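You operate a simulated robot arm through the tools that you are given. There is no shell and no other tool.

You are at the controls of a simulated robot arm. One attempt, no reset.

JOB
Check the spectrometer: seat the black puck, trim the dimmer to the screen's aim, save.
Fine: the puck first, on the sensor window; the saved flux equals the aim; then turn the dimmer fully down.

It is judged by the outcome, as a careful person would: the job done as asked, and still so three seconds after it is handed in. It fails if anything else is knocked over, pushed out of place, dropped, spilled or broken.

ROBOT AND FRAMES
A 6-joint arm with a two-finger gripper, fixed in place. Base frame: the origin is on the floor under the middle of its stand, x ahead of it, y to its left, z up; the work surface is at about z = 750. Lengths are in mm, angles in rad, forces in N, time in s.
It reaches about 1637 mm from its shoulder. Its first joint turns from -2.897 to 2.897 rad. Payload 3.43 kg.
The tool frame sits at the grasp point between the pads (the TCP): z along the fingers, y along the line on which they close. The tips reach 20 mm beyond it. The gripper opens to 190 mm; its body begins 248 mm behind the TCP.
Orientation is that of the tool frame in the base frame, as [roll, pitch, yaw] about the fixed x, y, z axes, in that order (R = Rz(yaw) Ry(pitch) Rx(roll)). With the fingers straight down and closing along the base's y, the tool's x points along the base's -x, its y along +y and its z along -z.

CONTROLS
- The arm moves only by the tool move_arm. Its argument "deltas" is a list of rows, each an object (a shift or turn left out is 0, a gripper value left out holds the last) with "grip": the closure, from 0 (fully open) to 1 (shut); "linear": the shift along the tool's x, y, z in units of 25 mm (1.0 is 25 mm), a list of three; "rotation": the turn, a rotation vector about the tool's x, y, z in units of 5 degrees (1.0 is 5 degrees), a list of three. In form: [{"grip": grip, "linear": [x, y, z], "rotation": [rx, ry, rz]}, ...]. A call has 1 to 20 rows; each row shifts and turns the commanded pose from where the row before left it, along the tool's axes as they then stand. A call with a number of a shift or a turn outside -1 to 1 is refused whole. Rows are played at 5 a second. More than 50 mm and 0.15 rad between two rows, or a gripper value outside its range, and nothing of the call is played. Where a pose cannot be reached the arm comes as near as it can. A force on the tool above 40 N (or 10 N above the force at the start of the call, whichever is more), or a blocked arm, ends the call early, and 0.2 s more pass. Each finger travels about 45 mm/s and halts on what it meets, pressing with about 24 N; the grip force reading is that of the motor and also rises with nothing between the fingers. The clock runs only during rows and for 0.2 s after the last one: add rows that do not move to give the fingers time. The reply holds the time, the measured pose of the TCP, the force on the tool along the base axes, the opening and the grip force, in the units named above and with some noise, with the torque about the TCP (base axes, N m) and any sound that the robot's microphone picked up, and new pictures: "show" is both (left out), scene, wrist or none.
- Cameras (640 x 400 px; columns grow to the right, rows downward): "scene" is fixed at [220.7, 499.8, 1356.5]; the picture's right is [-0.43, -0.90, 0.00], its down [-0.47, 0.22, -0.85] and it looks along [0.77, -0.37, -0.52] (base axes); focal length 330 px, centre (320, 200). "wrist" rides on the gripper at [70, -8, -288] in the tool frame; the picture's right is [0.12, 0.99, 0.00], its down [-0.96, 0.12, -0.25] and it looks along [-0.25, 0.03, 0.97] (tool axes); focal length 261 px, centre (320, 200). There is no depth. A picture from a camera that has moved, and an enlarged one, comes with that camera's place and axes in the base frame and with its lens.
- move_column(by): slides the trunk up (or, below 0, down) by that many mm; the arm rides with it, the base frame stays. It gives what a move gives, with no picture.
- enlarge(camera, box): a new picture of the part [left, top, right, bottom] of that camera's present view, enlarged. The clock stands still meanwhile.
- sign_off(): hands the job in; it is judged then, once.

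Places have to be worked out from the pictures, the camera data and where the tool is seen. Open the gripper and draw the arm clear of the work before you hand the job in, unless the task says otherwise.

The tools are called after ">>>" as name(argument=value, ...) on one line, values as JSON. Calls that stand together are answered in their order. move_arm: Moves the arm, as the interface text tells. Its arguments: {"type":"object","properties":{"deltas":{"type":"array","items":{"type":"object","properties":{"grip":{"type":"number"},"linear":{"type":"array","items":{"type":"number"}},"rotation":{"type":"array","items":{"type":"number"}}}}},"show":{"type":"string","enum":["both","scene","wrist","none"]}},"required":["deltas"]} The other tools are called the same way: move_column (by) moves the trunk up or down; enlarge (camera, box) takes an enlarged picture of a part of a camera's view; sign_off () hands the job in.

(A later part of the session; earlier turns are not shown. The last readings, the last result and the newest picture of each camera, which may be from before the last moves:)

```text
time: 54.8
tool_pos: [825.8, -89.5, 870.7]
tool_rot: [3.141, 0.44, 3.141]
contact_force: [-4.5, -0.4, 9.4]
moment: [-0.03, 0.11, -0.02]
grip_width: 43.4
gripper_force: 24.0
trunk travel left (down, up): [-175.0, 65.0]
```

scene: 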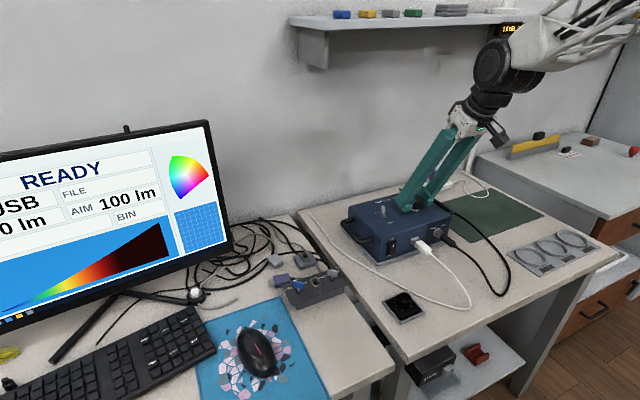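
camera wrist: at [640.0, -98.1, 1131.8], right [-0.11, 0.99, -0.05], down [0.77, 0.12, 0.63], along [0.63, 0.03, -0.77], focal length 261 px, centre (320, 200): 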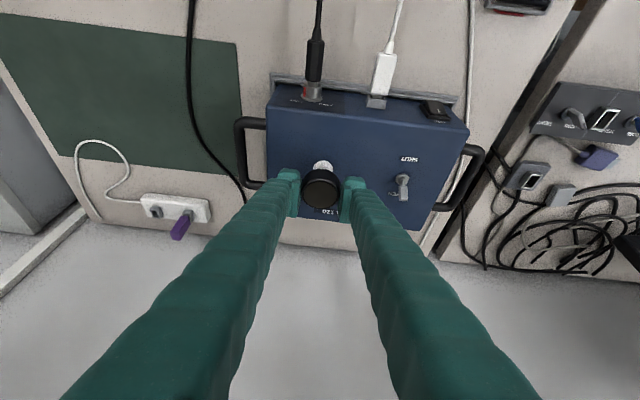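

Light contact at about 9 N. I'll ease up half a millimetre and open in small steps so the cup is left where it sits.

>>> move_arm(deltas=[{"linear": [-0.0085, 0, -0.018]}, {"linear": [0, 0, 0]}, {"grip": 0.76}, {"linear": [0, 0, 0]}, {"grip": 0.74}, {"grip": 0.72}, {"grip": 0.69}, {"linear": [0, 0, 0]}, {"linear": [0, 0, 0]}], show="both")

>>> enlarge(camera="scene", box=[393, 193, 425, 213])

>>> enlarge(camera="wrist", box=[290, 155, 354, 210])

>>> enlarge(camera="scene", box=[0, 110, 240, 330])

```text
time: 56.8
tool_pos: [825.9, -89.2, 871.6]
tool_rot: [3.142, 0.438, 3.142]
contact_force: [-0.5, 1.0, -0.1]
moment: [0.02, 0.02, 0.0]
grip_width: 58.8
gripper_force: 0.1
trunk travel left (down, up): [-175.0, 65.0]
camera wrist: at [640.1, -96.6, 1102.8], right [-0.11, 0.99, -0.05], down [0.77, 0.12, 0.63], along [0.63, 0.03, -0.77], focal length 261 px, centre (320, 200)
```

scene: 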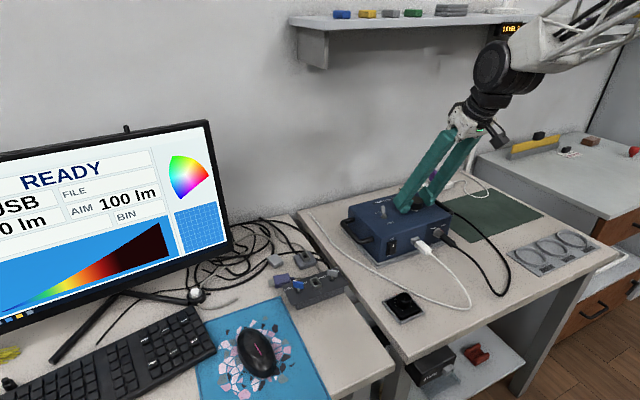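
wrist: 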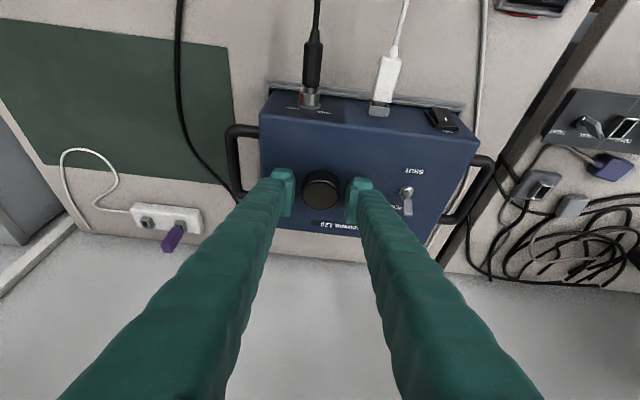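

```text
16.00 times, centred on (409, 203) of scene
camera zoom: at [220.7, 499.8, 1356.5], right [-0.43, -0.9, 0.0], down [-0.47, 0.22, -0.85], along [0.77, -0.37, -0.52], focal length 5281 px, centre (-1104, 152)
```

zoom: 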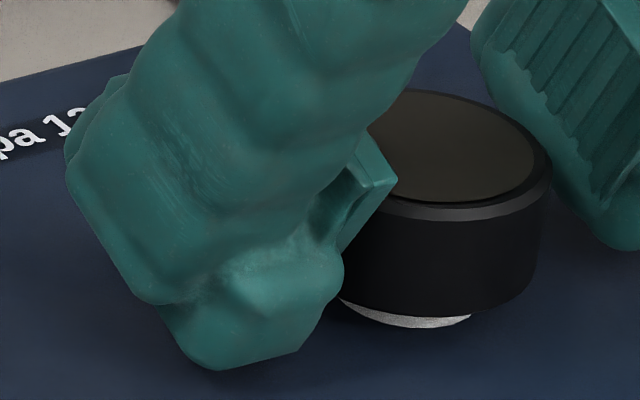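

```text
7.27 times, centred on (322, 182) of wrist
camera zoom: at [640.1, -96.6, 1102.8], right [-0.11, 0.99, -0.05], down [0.77, 0.12, 0.63], along [0.63, 0.03, -0.77], focal length 1896 px, centre (306, 327)
```

zoom: 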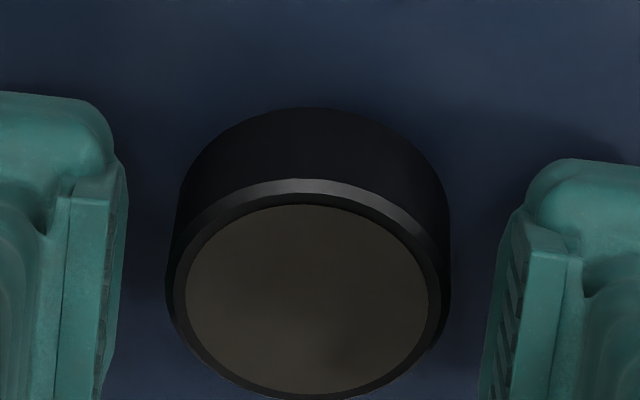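

```text
1.82 times, centred on (120, 220) of scene
camera zoom: at [220.7, 499.8, 1356.5], right [-0.43, -0.9, 0.0], down [-0.47, 0.22, -0.85], along [0.77, -0.37, -0.52], focal length 600 px, centre (684, 164)
```

zoom: 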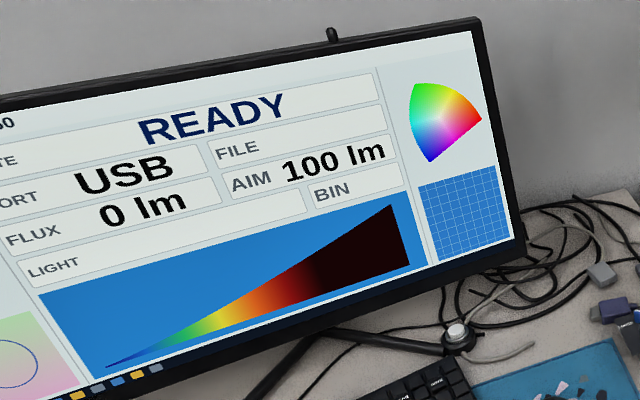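

The cup is released, level and centred on the window, with the screen still at READY and flux 0 while the dimmer is down. I'll lift straight up out of the way without dragging it.

>>> move_arm(deltas=[{"linear": [-0.1, 0, -0.215]}, {"linear": [-0.2, 0, -0.43]}, {"linear": [-0.4, 0, -0.86]}, {"linear": [-0.4, 0, -0.86]}, {"linear": [-0.4, 0, -0.86]}, {"linear": [0, 0, 0]}], show="both")

>>> enlarge(camera="scene", box=[393, 190, 433, 215])

>>> enlarge(camera="wrist", box=[270, 110, 370, 180])

```text
time: 58.2
tool_pos: [825.0, -89.7, 960.6]
tool_rot: [3.141, 0.438, 3.14]
contact_force: [-0.1, 0.1, 0.2]
moment: [0.02, -0.01, 0.0]
grip_width: 59.0
gripper_force: 0.0
trunk travel left (down, up): [-175.0, 65.0]
camera wrist: at [639.5, -96.2, 1191.3], right [-0.11, 0.99, -0.05], down [0.77, 0.12, 0.63], along [0.63, 0.03, -0.77], focal length 261 px, centre (320, 200)
```

scene: 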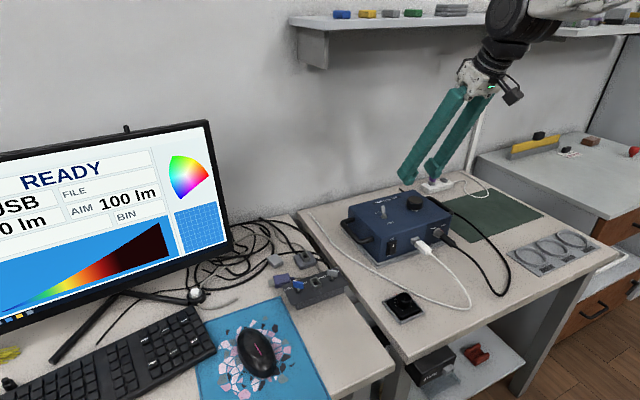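
wrist: 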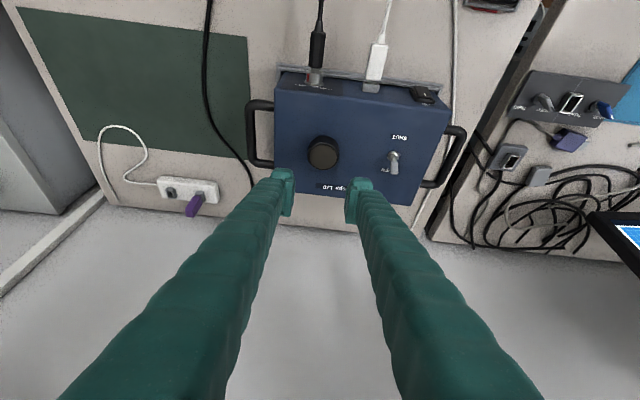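

```text
16.00 times, centred on (413, 202) of scene
camera zoom: at [220.7, 499.8, 1356.5], right [-0.43, -0.9, 0.0], down [-0.47, 0.22, -0.85], along [0.77, -0.37, -0.52], focal length 5281 px, centre (-1168, 160)
```

zoom: 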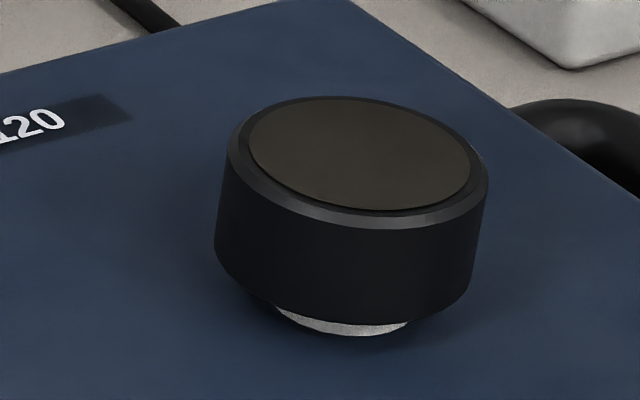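

```text
5.71 times, centred on (320, 145) of wrist
camera zoom: at [639.5, -96.2, 1191.3], right [-0.11, 0.99, -0.05], down [0.77, 0.12, 0.63], along [0.63, 0.03, -0.77], focal length 1489 px, centre (320, 514)
```

zoom: 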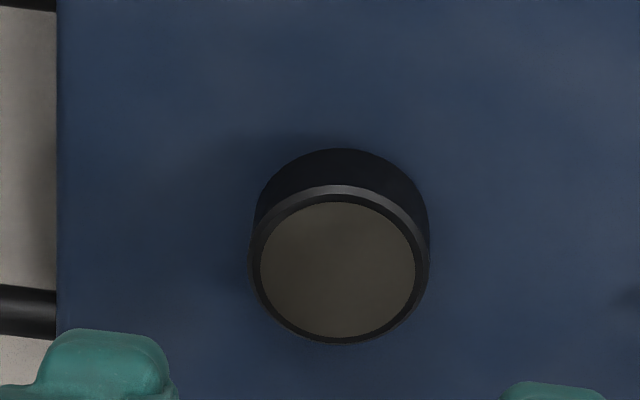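

The puck sits level and centred on the window. Next is the dimmer, whose knob is near (605, 106) with its pointer at the low stop: I'll move over it and bring the tool upright.

>>> move_arm(deltas=[{"linear": [0.831, 0.784, -0.3]}, {"linear": [0.831, 0.784, -0.3]}, {"linear": [0.831, 0.784, -0.3]}, {"linear": [0.831, 0.784, -0.3]}, {"linear": [0.831, 0.784, -0.3]}, {"linear": [0.831, 0.784, -0.3]}, {"linear": [0.831, 0.784, -0.3]}, {"linear": [0.831, 0.784, -0.3]}, {"linear": [0.831, 0.784, -0.3]}, {"linear": [0.831, 0.784, -0.3]}, {"rotation": [0, 1, 0]}, {"rotation": [0, 1, 0]}, {"rotation": [0, 1, 0]}, {"rotation": [0, 1, 0]}, {"rotation": [0, 1, 0]}, {"linear": [0, 0, 0]}, {"linear": [0, 0, 0]}], show="both")

>>> enlarge(camera="wrist", box=[270, 140, 370, 210])

>>> enlarge(camera="scene", box=[360, 280, 440, 330])

```text
time: 61.8
tool_pos: [606.0, 106.7, 941.2]
tool_rot: [-3.141, 0.001, 3.141]
contact_force: [0.3, 0.0, -0.3]
moment: [0.05, 0.04, -0.05]
grip_width: 58.9
gripper_force: 0.0
trunk travel left (down, up): [-175.0, 65.0]
camera wrist: at [534.9, 99.3, 1228.2], right [-0.12, 0.99, 0.0], down [0.96, 0.11, 0.25], along [0.25, 0.03, -0.97], focal length 261 px, centre (320, 200)
```

scene: 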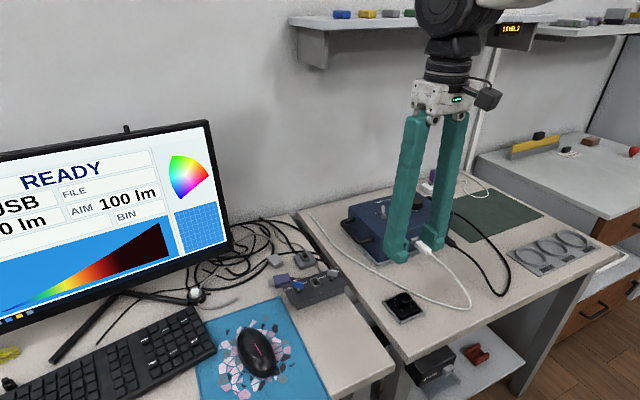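
wrist: 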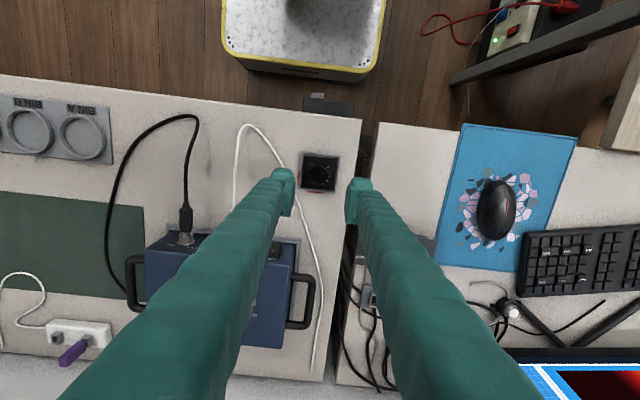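

```text
5.71 times, centred on (320, 175) of wrist
camera zoom: at [534.9, 99.3, 1228.2], right [-0.12, 0.99, 0.0], down [0.96, 0.11, 0.25], along [0.25, 0.03, -0.97], focal length 1489 px, centre (320, 343)
```

zoom: 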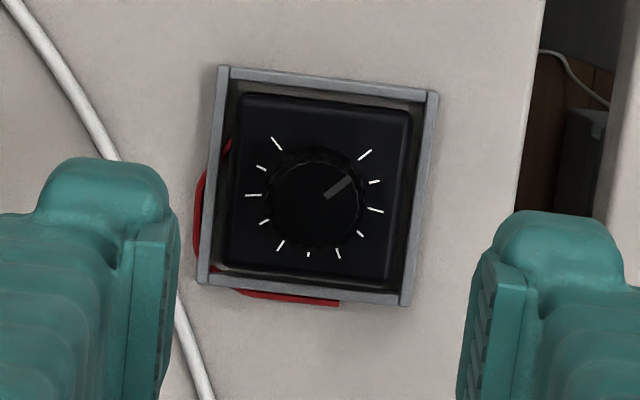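

```text
8.00 times, centred on (400, 305) of scene
camera zoom: at [220.7, 499.8, 1356.5], right [-0.43, -0.9, 0.0], down [-0.47, 0.22, -0.85], along [0.77, -0.37, -0.52], focal length 2641 px, centre (-320, -640)
```

zoom: 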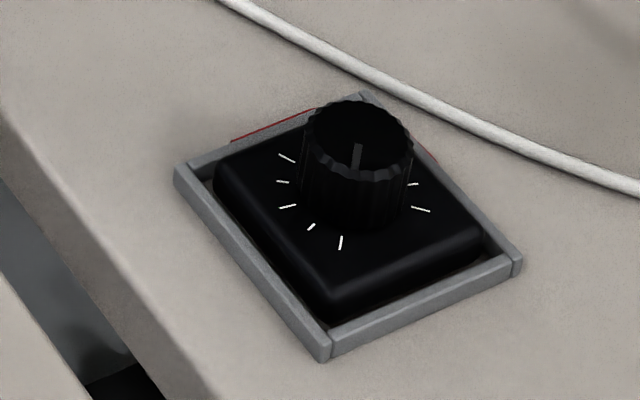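

The knob top is near z ≈ 788 at (603, 106.5), about 29 mm across, and the dimmer body top is near 769. I'll come down to z ≈ 830 first to recheck the centring.

>>> move_arm(deltas=[{"linear": [0.02, 0, 0.888]}, {"linear": [0.02, 0, 0.888]}, {"linear": [0.02, 0, 0.888]}, {"linear": [0.02, 0, 0.888]}, {"linear": [0.02, 0, 0.888]}, {"linear": [0, 0, 0]}, {"linear": [0, 0, 0]}], show="both")

>>> enlarge(camera="wrist", box=[270, 150, 370, 220])

>>> enlarge(camera="scene", box=[360, 265, 440, 325])

```text
time: 63.4
tool_pos: [603.1, 107.7, 830.4]
tool_rot: [-3.141, 0.001, -3.14]
contact_force: [-0.1, 0.0, -0.2]
moment: [0.01, -0.01, -0.04]
grip_width: 58.9
gripper_force: 0.0
trunk travel left (down, up): [-175.0, 65.0]
camera wrist: at [532.7, 99.8, 1117.7], right [-0.12, 0.99, 0.0], down [0.96, 0.12, 0.25], along [0.25, 0.03, -0.97], focal length 261 px, centre (320, 200)
```

scene: 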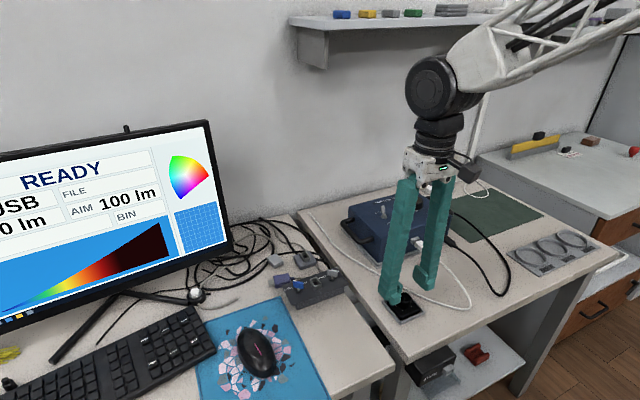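
wrist: 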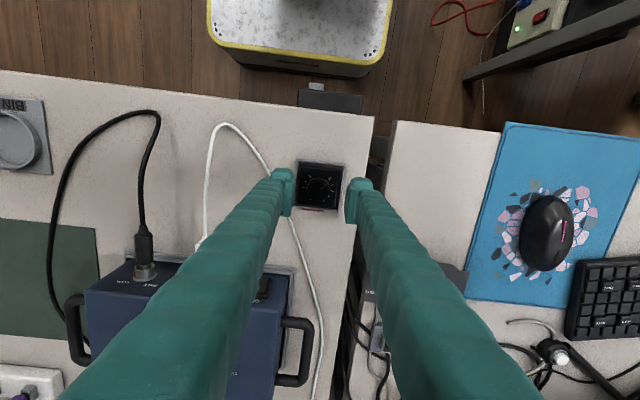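

```text
5.71 times, centred on (320, 185) of wrist
camera zoom: at [532.7, 99.8, 1117.7], right [-0.12, 0.99, 0.0], down [0.96, 0.12, 0.25], along [0.25, 0.03, -0.97], focal length 1489 px, centre (320, 286)
```

zoom: 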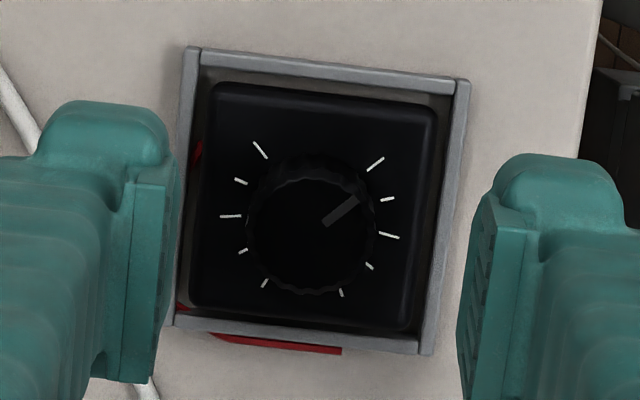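

```text
6.67 times, centred on (400, 295) of scene
camera zoom: at [220.7, 499.8, 1356.5], right [-0.43, -0.9, 0.0], down [-0.47, 0.22, -0.85], along [0.77, -0.37, -0.52], focal length 2201 px, centre (-213, -433)
```

zoom: 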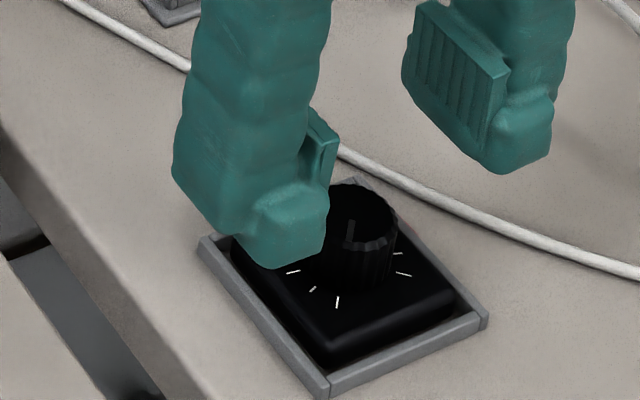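

The knob is centred between the pads to about a millimetre. I'll descend to z ≈ 793, keeping the tips above the dimmer body, and check the force.

>>> move_arm(deltas=[{"linear": [-0.02, -0.007, 0.499]}, {"linear": [-0.02, -0.007, 0.499]}, {"linear": [-0.02, -0.007, 0.499]}, {"linear": [0, 0, 0]}, {"linear": [0, 0, 0]}], show="none")

>>> enlarge(camera="wrist", box=[270, 150, 370, 220])

>>> enlarge(camera="scene", box=[360, 265, 440, 325])

```text
time: 64.6
tool_pos: [604.6, 105.0, 791.6]
tool_rot: [-3.141, 0.001, -3.14]
contact_force: [-0.1, 0.8, -0.9]
moment: [-0.01, 0.02, -0.01]
grip_width: 59.0
gripper_force: 0.1
trunk travel left (down, up): [-175.0, 65.0]
```

```text
5.71 times, centred on (320, 185) of wrist
camera zoom: at [533.8, 98.3, 1080.0], right [-0.12, 0.99, 0.0], down [0.96, 0.11, 0.25], along [0.25, 0.03, -0.97], focal length 1489 px, centre (320, 286)
```

zoom: 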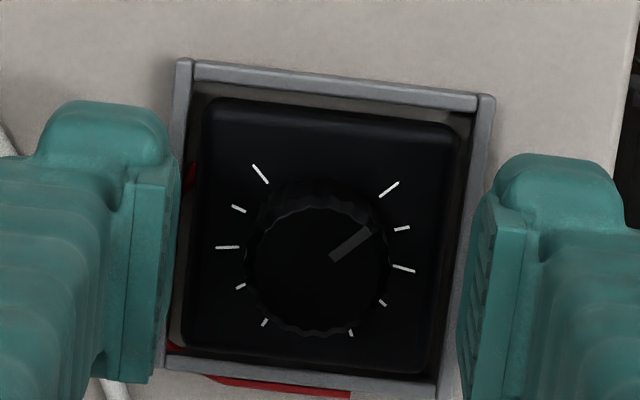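

```text
6.67 times, centred on (400, 295) of scene
camera zoom: at [220.7, 499.8, 1356.5], right [-0.43, -0.9, 0.0], down [-0.47, 0.22, -0.85], along [0.77, -0.37, -0.52], focal length 2201 px, centre (-213, -433)
```

zoom: 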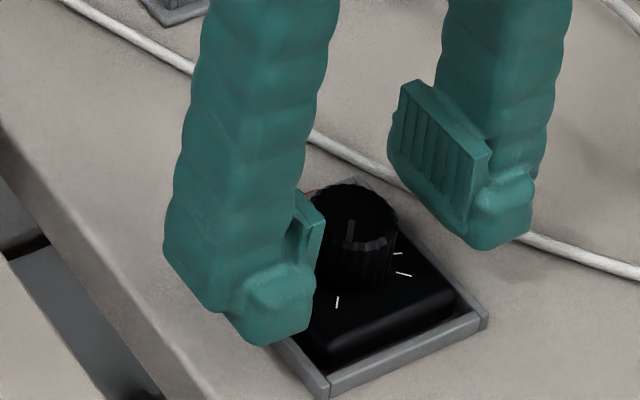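

The tips are level with the knob sides with no contact. Closing on the knob now.

>>> move_arm(deltas=[{"linear": [-0.028, 0, 0], "grip": 0.8}, {"grip": 1.0}, {"linear": [0, 0, 0]}, {"linear": [0, 0, 0]}, {"linear": [0, 0, 0]}], show="scene")

>>> enlarge(camera="wrist", box=[270, 150, 370, 220])

>>> enlarge(camera="scene", box=[0, 110, 240, 330])

```text
time: 65.8
tool_pos: [605.6, 105.4, 792.9]
tool_rot: [3.14, 0.002, 3.139]
contact_force: [0.8, -8.6, 0.0]
moment: [-0.09, -0.02, 0.0]
grip_width: 28.9
gripper_force: 23.9
trunk travel left (down, up): [-175.0, 65.0]
```

scene: 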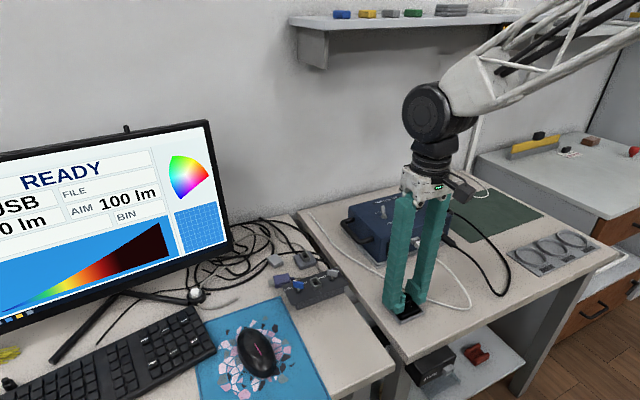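

```text
5.71 times, centred on (320, 185) of wrist
camera zoom: at [534.7, 97.9, 1080.0], right [-0.12, 0.99, 0.0], down [0.96, 0.11, 0.25], along [0.25, 0.03, -0.97], focal length 1489 px, centre (320, 286)
```

zoom: 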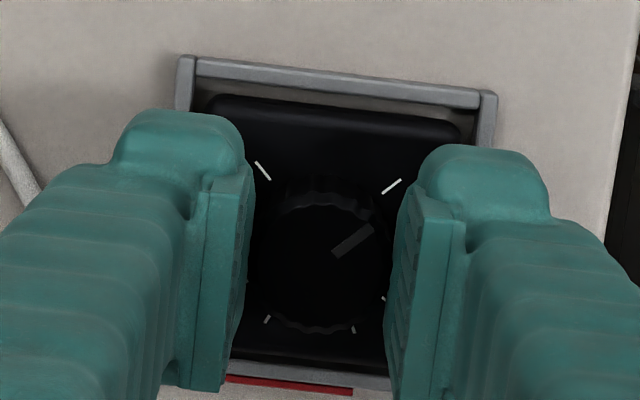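

```text
1.82 times, centred on (120, 220) of scene
camera zoom: at [220.7, 499.8, 1356.5], right [-0.43, -0.9, 0.0], down [-0.47, 0.22, -0.85], along [0.77, -0.37, -0.52], focal length 600 px, centre (684, 164)
```

zoom: 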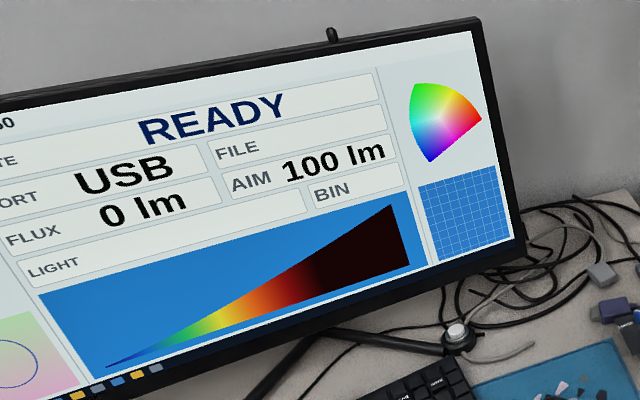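

The knob is gripped at 28.9 mm with an 8.6 N side load, so I'll shift about 0.8 mm to relieve it, then turn 15° clockwise and watch the flux reading.

>>> move_arm(deltas=[{"linear": [0, -0.035, 0]}, {"linear": [0, 0, 0]}, {"rotation": [0, 0, 1]}, {"rotation": [0, 0, 1]}, {"rotation": [0, 0, 1]}, {"linear": [0, 0, 0]}, {"linear": [0, 0, 0]}], show="scene")

>>> enlarge(camera="wrist", box=[270, 150, 370, 220])

>>> enlarge(camera="scene", box=[0, 110, 240, 330])

```text
time: 67.4
tool_pos: [606.5, 105.4, 791.8]
tool_rot: [3.141, 0.002, 2.878]
contact_force: [-1.7, -6.2, -0.8]
moment: [-0.05, 0.03, -0.02]
grip_width: 28.8
gripper_force: 24.6
trunk travel left (down, up): [-175.0, 65.0]
```

scene: 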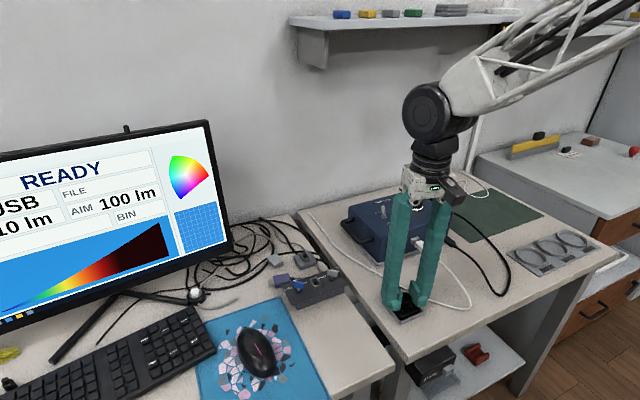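

```text
5.71 times, centred on (320, 185) of wrist
camera zoom: at [534.9, 116.3, 1080.1], right [0.14, 0.99, 0.0], down [0.96, -0.14, 0.25], along [0.25, -0.04, -0.97], focal length 1489 px, centre (320, 286)
```

zoom: 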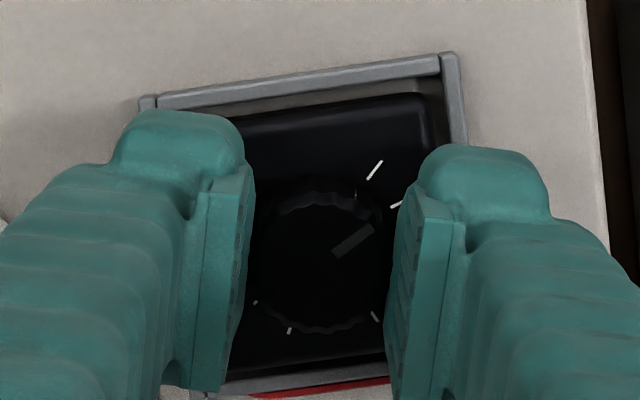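

```text
1.82 times, centred on (120, 220) of scene
camera zoom: at [220.7, 499.8, 1356.5], right [-0.43, -0.9, 0.0], down [-0.47, 0.22, -0.85], along [0.77, -0.37, -0.52], focal length 600 px, centre (684, 164)
```

zoom: 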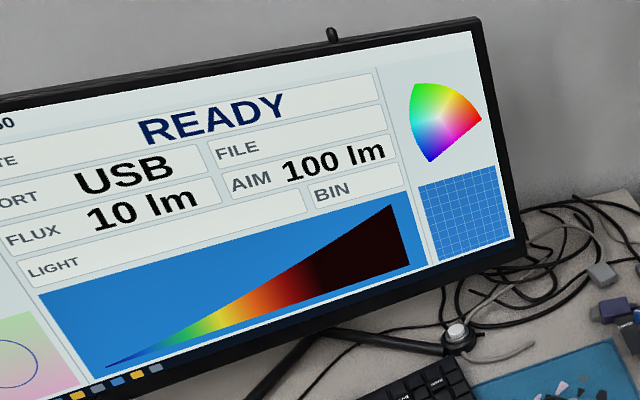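

Flux responds: 10 lm after 15° of turn, which confirms the puck is read. I'll keep turning clockwise in stages while watching the side load.

>>> move_arm(deltas=[{"rotation": [0, 0, 1]}, {"rotation": [0, 0, 1]}, {"rotation": [0, 0, 1]}, {"rotation": [0, 0, 1]}, {"rotation": [0, 0, 1]}, {"rotation": [0, 0, 1]}, {"linear": [0, 0, 0]}, {"linear": [0, 0, 0]}], show="scene")

>>> enlarge(camera="scene", box=[0, 110, 240, 330])

>>> enlarge(camera="wrist", box=[270, 150, 370, 220])

```text
time: 69.2
tool_pos: [604.9, 105.9, 791.4]
tool_rot: [3.14, 0.001, 2.354]
contact_force: [-5.0, -10.0, -1.1]
moment: [-0.13, 0.06, -0.02]
grip_width: 28.8
gripper_force: 24.2
trunk travel left (down, up): [-175.0, 65.0]
```

scene: 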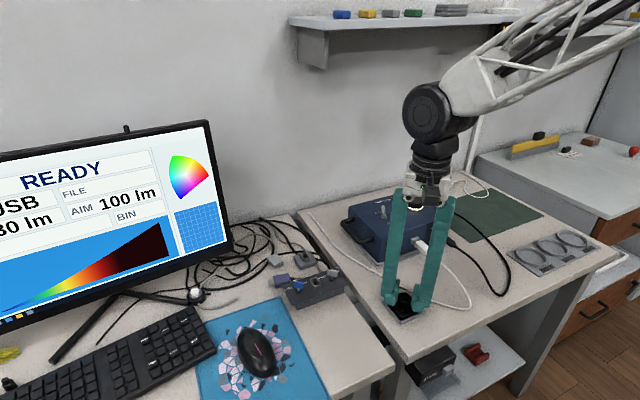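

```text
1.82 times, centred on (120, 220) of scene
camera zoom: at [220.7, 499.8, 1356.5], right [-0.43, -0.9, 0.0], down [-0.47, 0.22, -0.85], along [0.77, -0.37, -0.52], focal length 600 px, centre (684, 164)
```

zoom: 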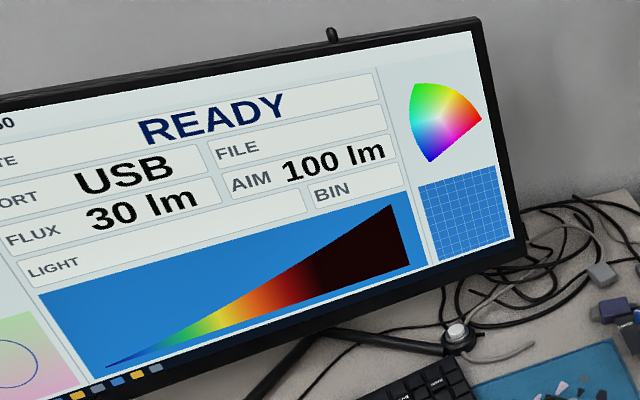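

```text
5.71 times, centred on (320, 185) of wrist
camera zoom: at [549.3, 149.9, 1080.1], right [0.62, 0.79, 0.0], down [0.76, -0.6, 0.25], along [0.2, -0.15, -0.97], focal length 1489 px, centre (320, 286)
```

zoom: 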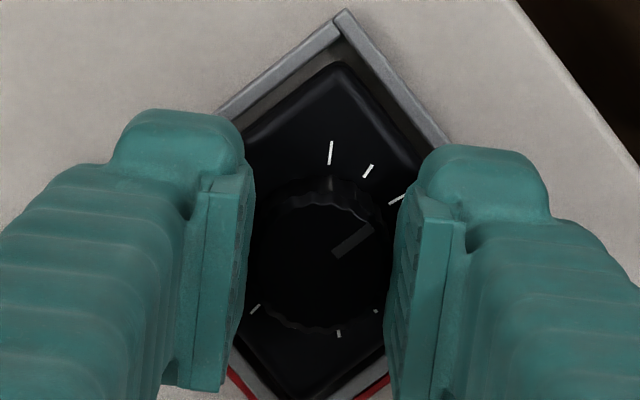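

Flux reads 30 lm at 45°, so it steps by 10 lm at roughly 15° each. I'll ease the side load with a 1 mm shift along the closing axis and look at the level display too.

>>> move_arm(deltas=[{"linear": [-0.012, -0.04, 0]}, {"linear": [0, 0, 0]}, {"linear": [0, 0, 0]}], show="none")

>>> enlarge(camera="scene", box=[480, 10, 560, 60])

```text
time: 70.0
tool_pos: [605.0, 104.7, 791.7]
tool_rot: [3.141, 0.003, 2.355]
contact_force: [0.6, 0.5, -1.5]
moment: [-0.01, -0.03, 0.01]
grip_width: 28.5
gripper_force: 24.3
trunk travel left (down, up): [-175.0, 65.0]
```

```text
8.00 times, centred on (520, 35) of scene
camera zoom: at [220.7, 499.8, 1356.5], right [-0.43, -0.9, 0.0], down [-0.47, 0.22, -0.85], along [0.77, -0.37, -0.52], focal length 2641 px, centre (-1280, 1520)
```

zoom: 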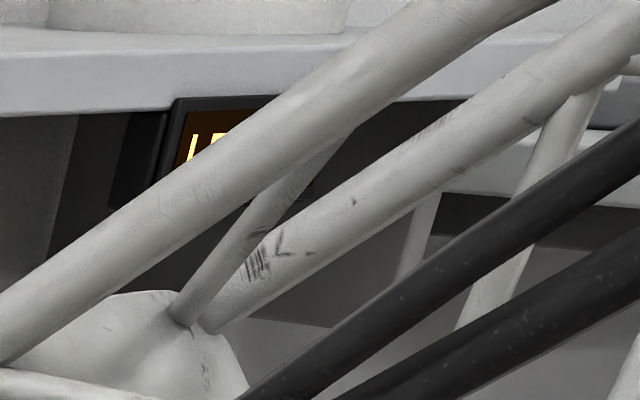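

The side load is gone. Continuing clockwise 40° more.

>>> move_arm(deltas=[{"rotation": [0, 0, 1]}, {"rotation": [0, 0, 1]}, {"rotation": [0, 0, 1]}, {"rotation": [0, 0, 1]}, {"rotation": [0, 0, 1]}, {"rotation": [0, 0, 1]}, {"rotation": [0, 0, 1]}, {"rotation": [0, 0, 1]}, {"linear": [0, 0, 0]}, {"linear": [0, 0, 0]}], show="scene")

>>> enlarge(camera="scene", box=[0, 110, 240, 330])

```text
time: 72.2
tool_pos: [605.4, 104.8, 792.5]
tool_rot: [3.139, 0.0, 1.656]
contact_force: [-2.9, 8.0, 1.6]
moment: [0.2, 0.02, -0.01]
grip_width: 28.7
gripper_force: 23.7
trunk travel left (down, up): [-175.0, 65.0]
```

scene: 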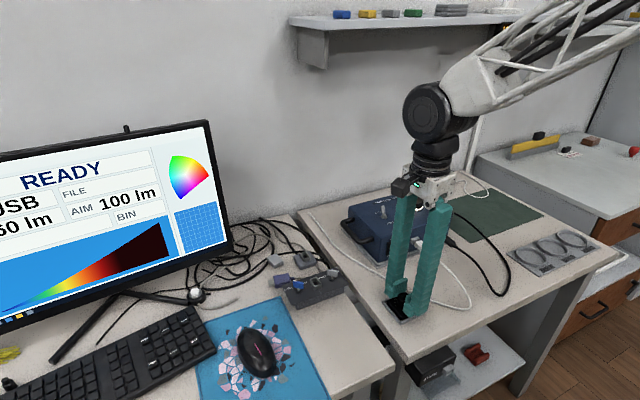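

```text
1.82 times, centred on (120, 220) of scene
camera zoom: at [220.7, 499.8, 1356.5], right [-0.43, -0.9, 0.0], down [-0.47, 0.22, -0.85], along [0.77, -0.37, -0.52], focal length 600 px, centre (684, 164)
```

zoom: 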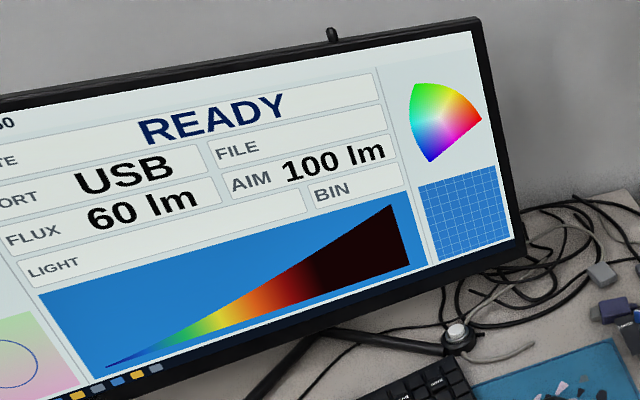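

Flux is 60 lm at 85°. I'll relieve the 8 N side load with a small shift and turn another 40°.

>>> move_arm(deltas=[{"linear": [0.03, -0.012, 0]}, {"linear": [0, 0, 0]}, {"rotation": [0, 0, 1]}, {"rotation": [0, 0, 1]}, {"rotation": [0, 0, 1]}, {"rotation": [0, 0, 1]}, {"rotation": [0, 0, 1]}, {"rotation": [0, 0, 1]}, {"rotation": [0, 0, 1]}, {"rotation": [0, 0, 1]}, {"linear": [0, 0, 0]}, {"linear": [0, 0, 0]}], show="scene")

>>> enlarge(camera="scene", box=[0, 110, 240, 330])

>>> enlarge(camera="wrist", box=[270, 150, 370, 220])

```text
time: 74.8
tool_pos: [604.8, 105.0, 792.2]
tool_rot: [3.141, -0.003, 0.958]
contact_force: [0.7, -7.6, 4.5]
moment: [-0.11, 0.03, -0.01]
grip_width: 28.8
gripper_force: 24.3
trunk travel left (down, up): [-175.0, 65.0]
```

scene: 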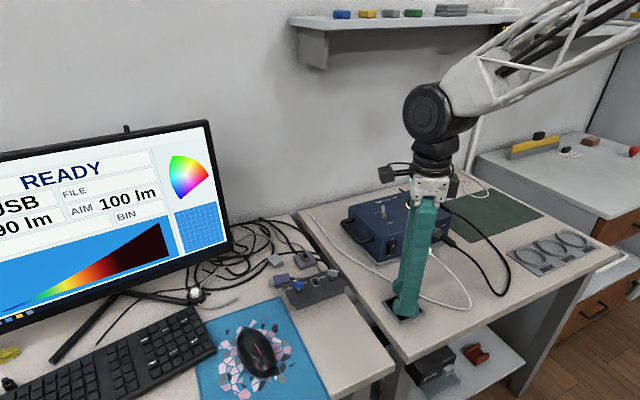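

```text
1.82 times, centred on (120, 220) of scene
camera zoom: at [220.7, 499.8, 1356.5], right [-0.43, -0.9, 0.0], down [-0.47, 0.22, -0.85], along [0.77, -0.37, -0.52], focal length 600 px, centre (684, 164)
```

zoom: 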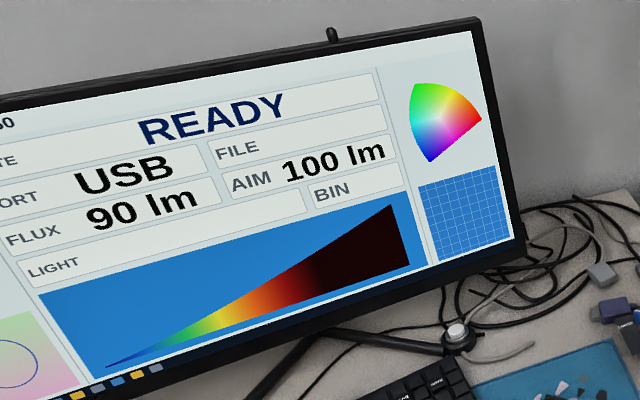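

```text
5.71 times, centred on (320, 185) of wrist
camera zoom: at [637.7, 168.3, 1080.2], right [0.88, -0.47, 0.0], down [-0.46, -0.85, 0.25], along [-0.12, -0.22, -0.97], focal length 1489 px, centre (320, 286)
```

zoom: 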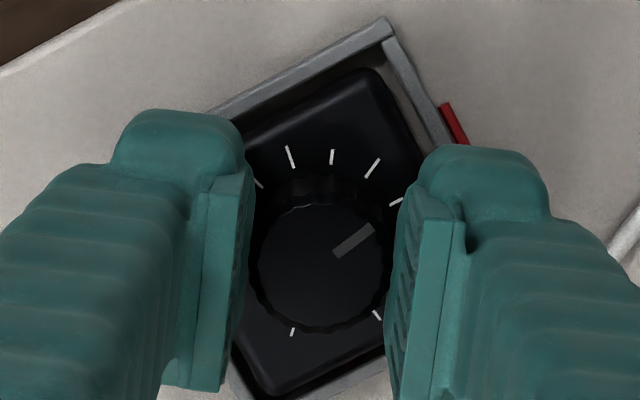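

Flux is 90 lm at 125°, so 100 lm should be centred near 135°. I'll relieve the load and turn 10° more.

>>> move_arm(deltas=[{"linear": [-0.026, 0.018, 0]}, {"linear": [0, 0, 0]}, {"rotation": [0, 0, 1]}, {"rotation": [0, 0, 1]}, {"linear": [0, 0, 0]}, {"linear": [0, 0, 0]}], show="scene")

>>> enlarge(camera="scene", box=[0, 110, 240, 330])

>>> enlarge(camera="wrist", box=[270, 150, 370, 220])

```text
time: 76.2
tool_pos: [604.3, 104.2, 792.5]
tool_rot: [3.141, -0.003, 0.786]
contact_force: [-0.7, 5.2, 2.8]
moment: [0.14, -0.03, 0.02]
grip_width: 28.7
gripper_force: 23.8
trunk travel left (down, up): [-175.0, 65.0]
```

scene: 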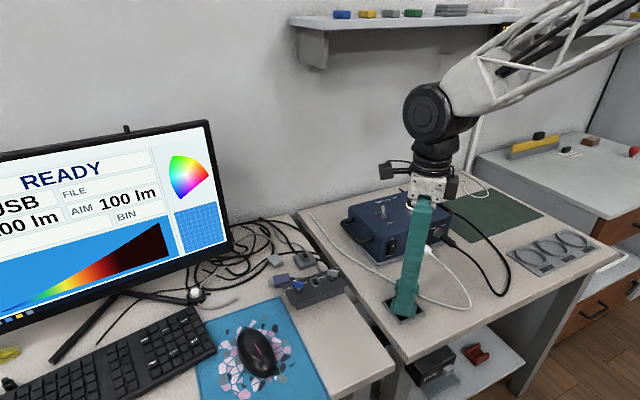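

```text
1.82 times, centred on (120, 220) of scene
camera zoom: at [220.7, 499.8, 1356.5], right [-0.43, -0.9, 0.0], down [-0.47, 0.22, -0.85], along [0.77, -0.37, -0.52], focal length 600 px, centre (684, 164)
```

zoom: 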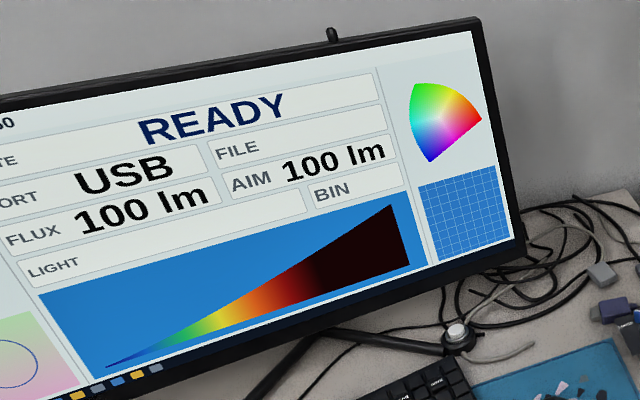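

```text
5.71 times, centred on (320, 185) of wrist
camera zoom: at [648.0, 161.5, 1080.1], right [0.79, -0.62, 0.0], down [-0.6, -0.76, 0.25], along [-0.15, -0.19, -0.97], focal length 1489 px, centre (320, 286)
```

zoom: 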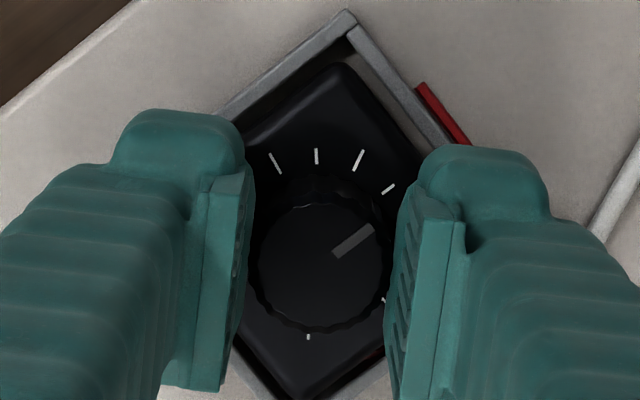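

Flux reads 100 lm, matching the aim. I'll relieve the last side load and open the fingers in small steps so the knob stays put.

>>> move_arm(deltas=[{"linear": [0.014, -0.014, 0]}, {"linear": [0, 0, 0]}, {"grip": 0.84}, {"linear": [0, 0, 0]}, {"grip": 0.8}, {"grip": 0.75}, {"grip": 0.69}, {"linear": [0, 0, 0]}, {"linear": [0, 0, 0]}], show="scene")

>>> enlarge(camera="scene", box=[0, 110, 240, 330])

>>> enlarge(camera="wrist", box=[270, 150, 370, 220])

```text
time: 78.2
tool_pos: [604.7, 104.7, 792.2]
tool_rot: [3.139, -0.001, 0.785]
contact_force: [0.3, -0.1, -0.3]
moment: [0.0, 0.01, 0.01]
grip_width: 59.1
gripper_force: 0.1
trunk travel left (down, up): [-175.0, 65.0]
```

scene: 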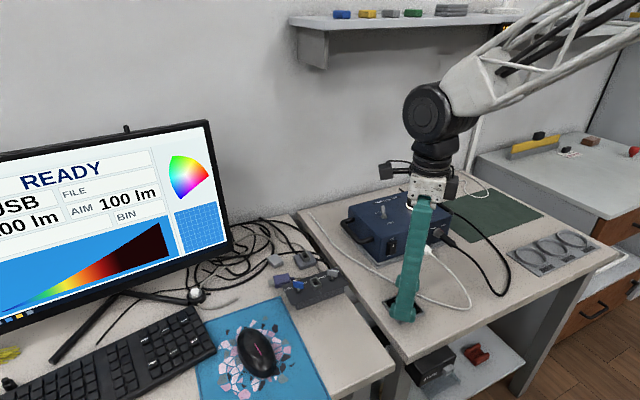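

```text
1.82 times, centred on (120, 220) of scene
camera zoom: at [220.7, 499.8, 1356.5], right [-0.43, -0.9, 0.0], down [-0.47, 0.22, -0.85], along [0.77, -0.37, -0.52], focal length 600 px, centre (684, 164)
```

zoom: 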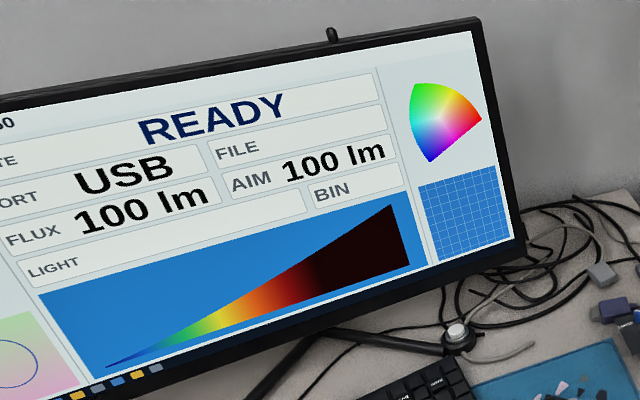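

```text
5.71 times, centred on (320, 185) of wrist
camera zoom: at [648.0, 161.7, 1079.9], right [0.79, -0.62, 0.0], down [-0.6, -0.76, 0.25], along [-0.15, -0.19, -0.97], focal length 1489 px, centre (320, 286)
```

zoom: 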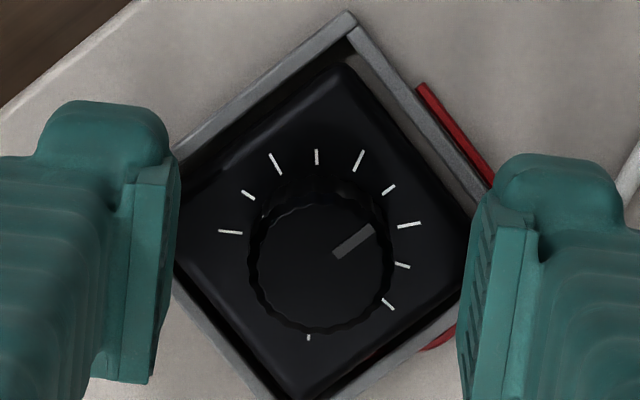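

The knob is free and the screen holds 100 lm. I'll lift clear of the dimmer and turn the tool back to its starting heading.

>>> move_arm(deltas=[{"linear": [0, 0, -0.5]}, {"linear": [0, 0, -1]}, {"linear": [0, 0, -1]}, {"linear": [0, 0, -1]}, {"linear": [0, 0, -1]}, {"rotation": [0, 0, -1]}, {"rotation": [0, 0, -1]}, {"rotation": [0, 0, -1]}, {"rotation": [0, 0, -1]}, {"rotation": [0, 0, -1]}, {"rotation": [0, 0, -1]}, {"rotation": [0, 0, -1]}, {"rotation": [0, 0, -1]}, {"rotation": [0, 0, -1]}, {"rotation": [0, 0, -1]}, {"rotation": [0, 0, -1]}, {"rotation": [0, 0, -1]}, {"rotation": [0, 0, -1]}], show="none")

>>> move_arm(deltas=[{"rotation": [0, 0, -1]}, {"rotation": [0, 0, -1]}, {"rotation": [0, 0, -1]}, {"rotation": [0, 0, -1]}, {"rotation": [0, 0, -1]}, {"rotation": [0, 0, -1]}, {"rotation": [0, 0, -1]}, {"rotation": [0, 0, -1]}, {"rotation": [0, 0, -1]}, {"rotation": [0, 0, -1]}, {"rotation": [0, 0, -1]}, {"rotation": [0, 0, -1]}, {"rotation": [0, 0, -1]}, {"rotation": [0, 0, -1]}, {"linear": [0, 0, 0]}], show="both")

```text
time: 82.0
tool_pos: [603.1, 106.0, 905.5]
tool_rot: [3.139, 0.002, 1.922]
contact_force: [-0.7, -0.4, -0.3]
moment: [0.02, -0.03, 0.04]
grip_width: 58.8
gripper_force: 0.0
trunk travel left (down, up): [-175.0, 65.0]
```

```text
time: 85.2
tool_pos: [605.2, 105.2, 903.8]
tool_rot: [-3.141, 0.001, -3.142]
contact_force: [-0.3, 0.4, -0.8]
moment: [-0.04, 0.03, 0.02]
grip_width: 58.9
gripper_force: 0.0
trunk travel left (down, up): [-175.0, 65.0]
camera wrist: at [533.6, 97.4, 1192.1], right [-0.12, 0.99, 0.0], down [0.96, 0.12, 0.25], along [0.25, 0.03, -0.97], focal length 261 px, centre (320, 200)
```

scene: 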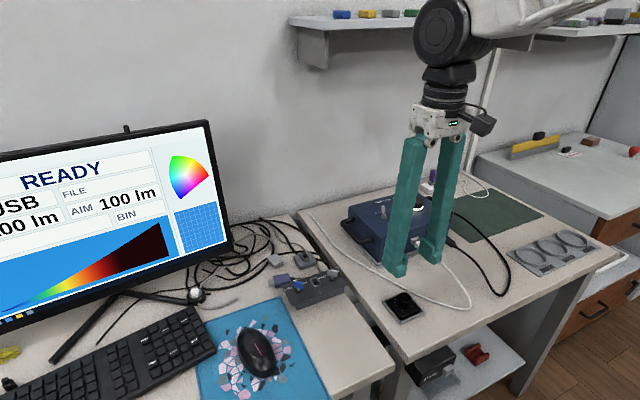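
wrist: 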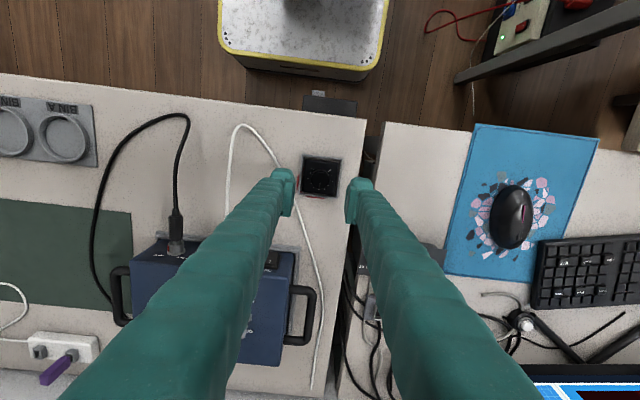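

Now the keyboard: I'll zoom on the labelled keys from here before moving over.

>>> enlarge(camera="wrist", box=[530, 230, 640, 320])

>>> enlarge(camera="scene", box=[60, 290, 220, 400])

```text
4.44 times, centred on (585, 275) of wrist
camera zoom: at [533.6, 97.4, 1192.1], right [-0.12, 0.99, 0.0], down [0.96, 0.12, 0.25], along [0.25, 0.03, -0.97], focal length 1158 px, centre (-858, -133)
```

zoom: 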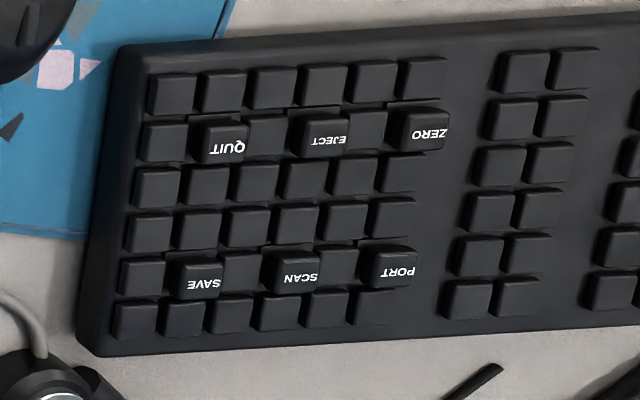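

```text
3.64 times, centred on (140, 345) of scene
camera zoom: at [220.7, 499.8, 1356.5], right [-0.43, -0.9, 0.0], down [-0.47, 0.22, -0.85], along [0.77, -0.37, -0.52], focal length 1200 px, centre (974, -327)
```

zoom: 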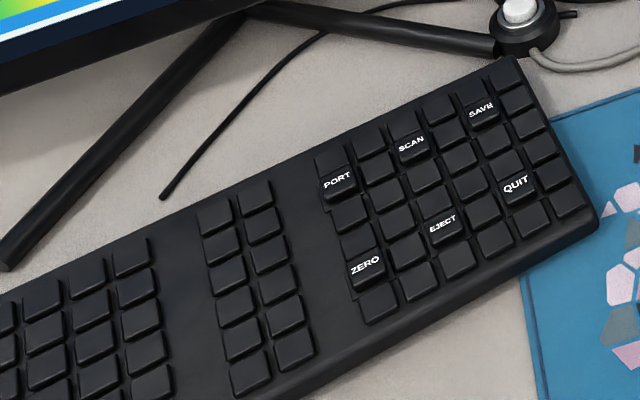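

SAVE is one of the raised keys, top near (758, 554, 782), with SCAN two keys to its left, and the monitor's face is close at x≈815. I'll close the gripper, lean the tool back 25° and roll 15° so only one finger corner leads.

>>> move_arm(deltas=[{"grip": 1.0, "rotation": [0, -1, 0]}, {"rotation": [0, -1, 0]}, {"rotation": [0, -1, 0]}, {"rotation": [0, -1, 0]}, {"rotation": [0, -1, 0]}, {"rotation": [1, 0, 0]}, {"rotation": [1, 0, 0]}, {"rotation": [1, 0, 0]}, {"linear": [-0.309, 0.968, -0.1]}, {"linear": [-0.309, 0.968, -0.1]}, {"linear": [-0.309, 0.968, -0.1]}, {"linear": [-0.309, 0.968, -0.1]}, {"linear": [-0.309, 0.968, -0.1]}, {"linear": [-0.309, 0.968, -0.1]}, {"linear": [-0.309, 0.968, -0.1]}, {"linear": [-0.309, 0.968, -0.1]}, {"linear": [0, 0, 0]}], show="both")

```text
time: 88.8
tool_pos: [673.7, 296.4, 902.8]
tool_rot: [-2.881, 0.438, 3.141]
contact_force: [-0.6, -0.3, -1.1]
moment: [-0.03, 0.03, -0.02]
grip_width: 0.1
gripper_force: 23.8
trunk travel left (down, up): [-175.0, 65.0]
camera wrist: at [490.7, 364.6, 1126.8], right [0.0, 0.96, -0.28], down [0.78, 0.18, 0.6], along [0.62, -0.22, -0.75], focal length 261 px, centre (320, 200)
```

scene: 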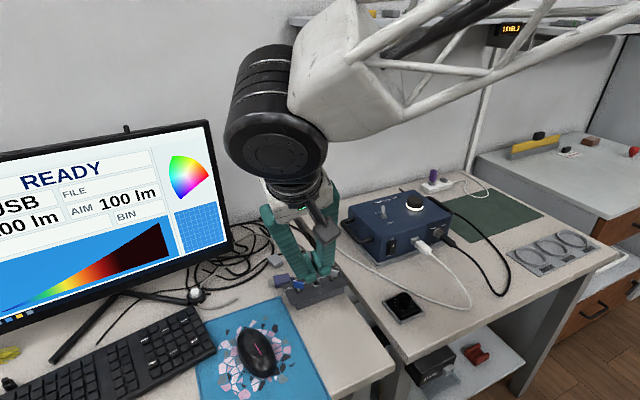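
wrist: 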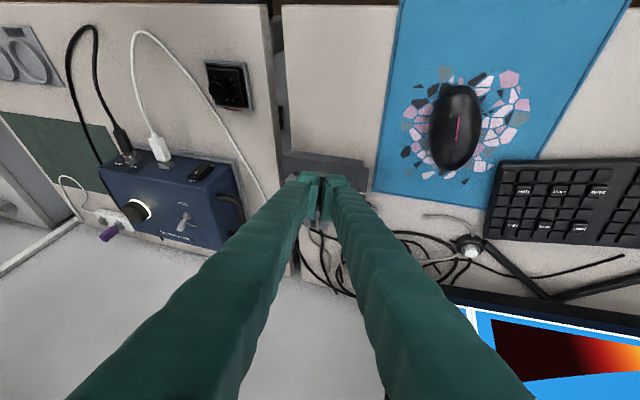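

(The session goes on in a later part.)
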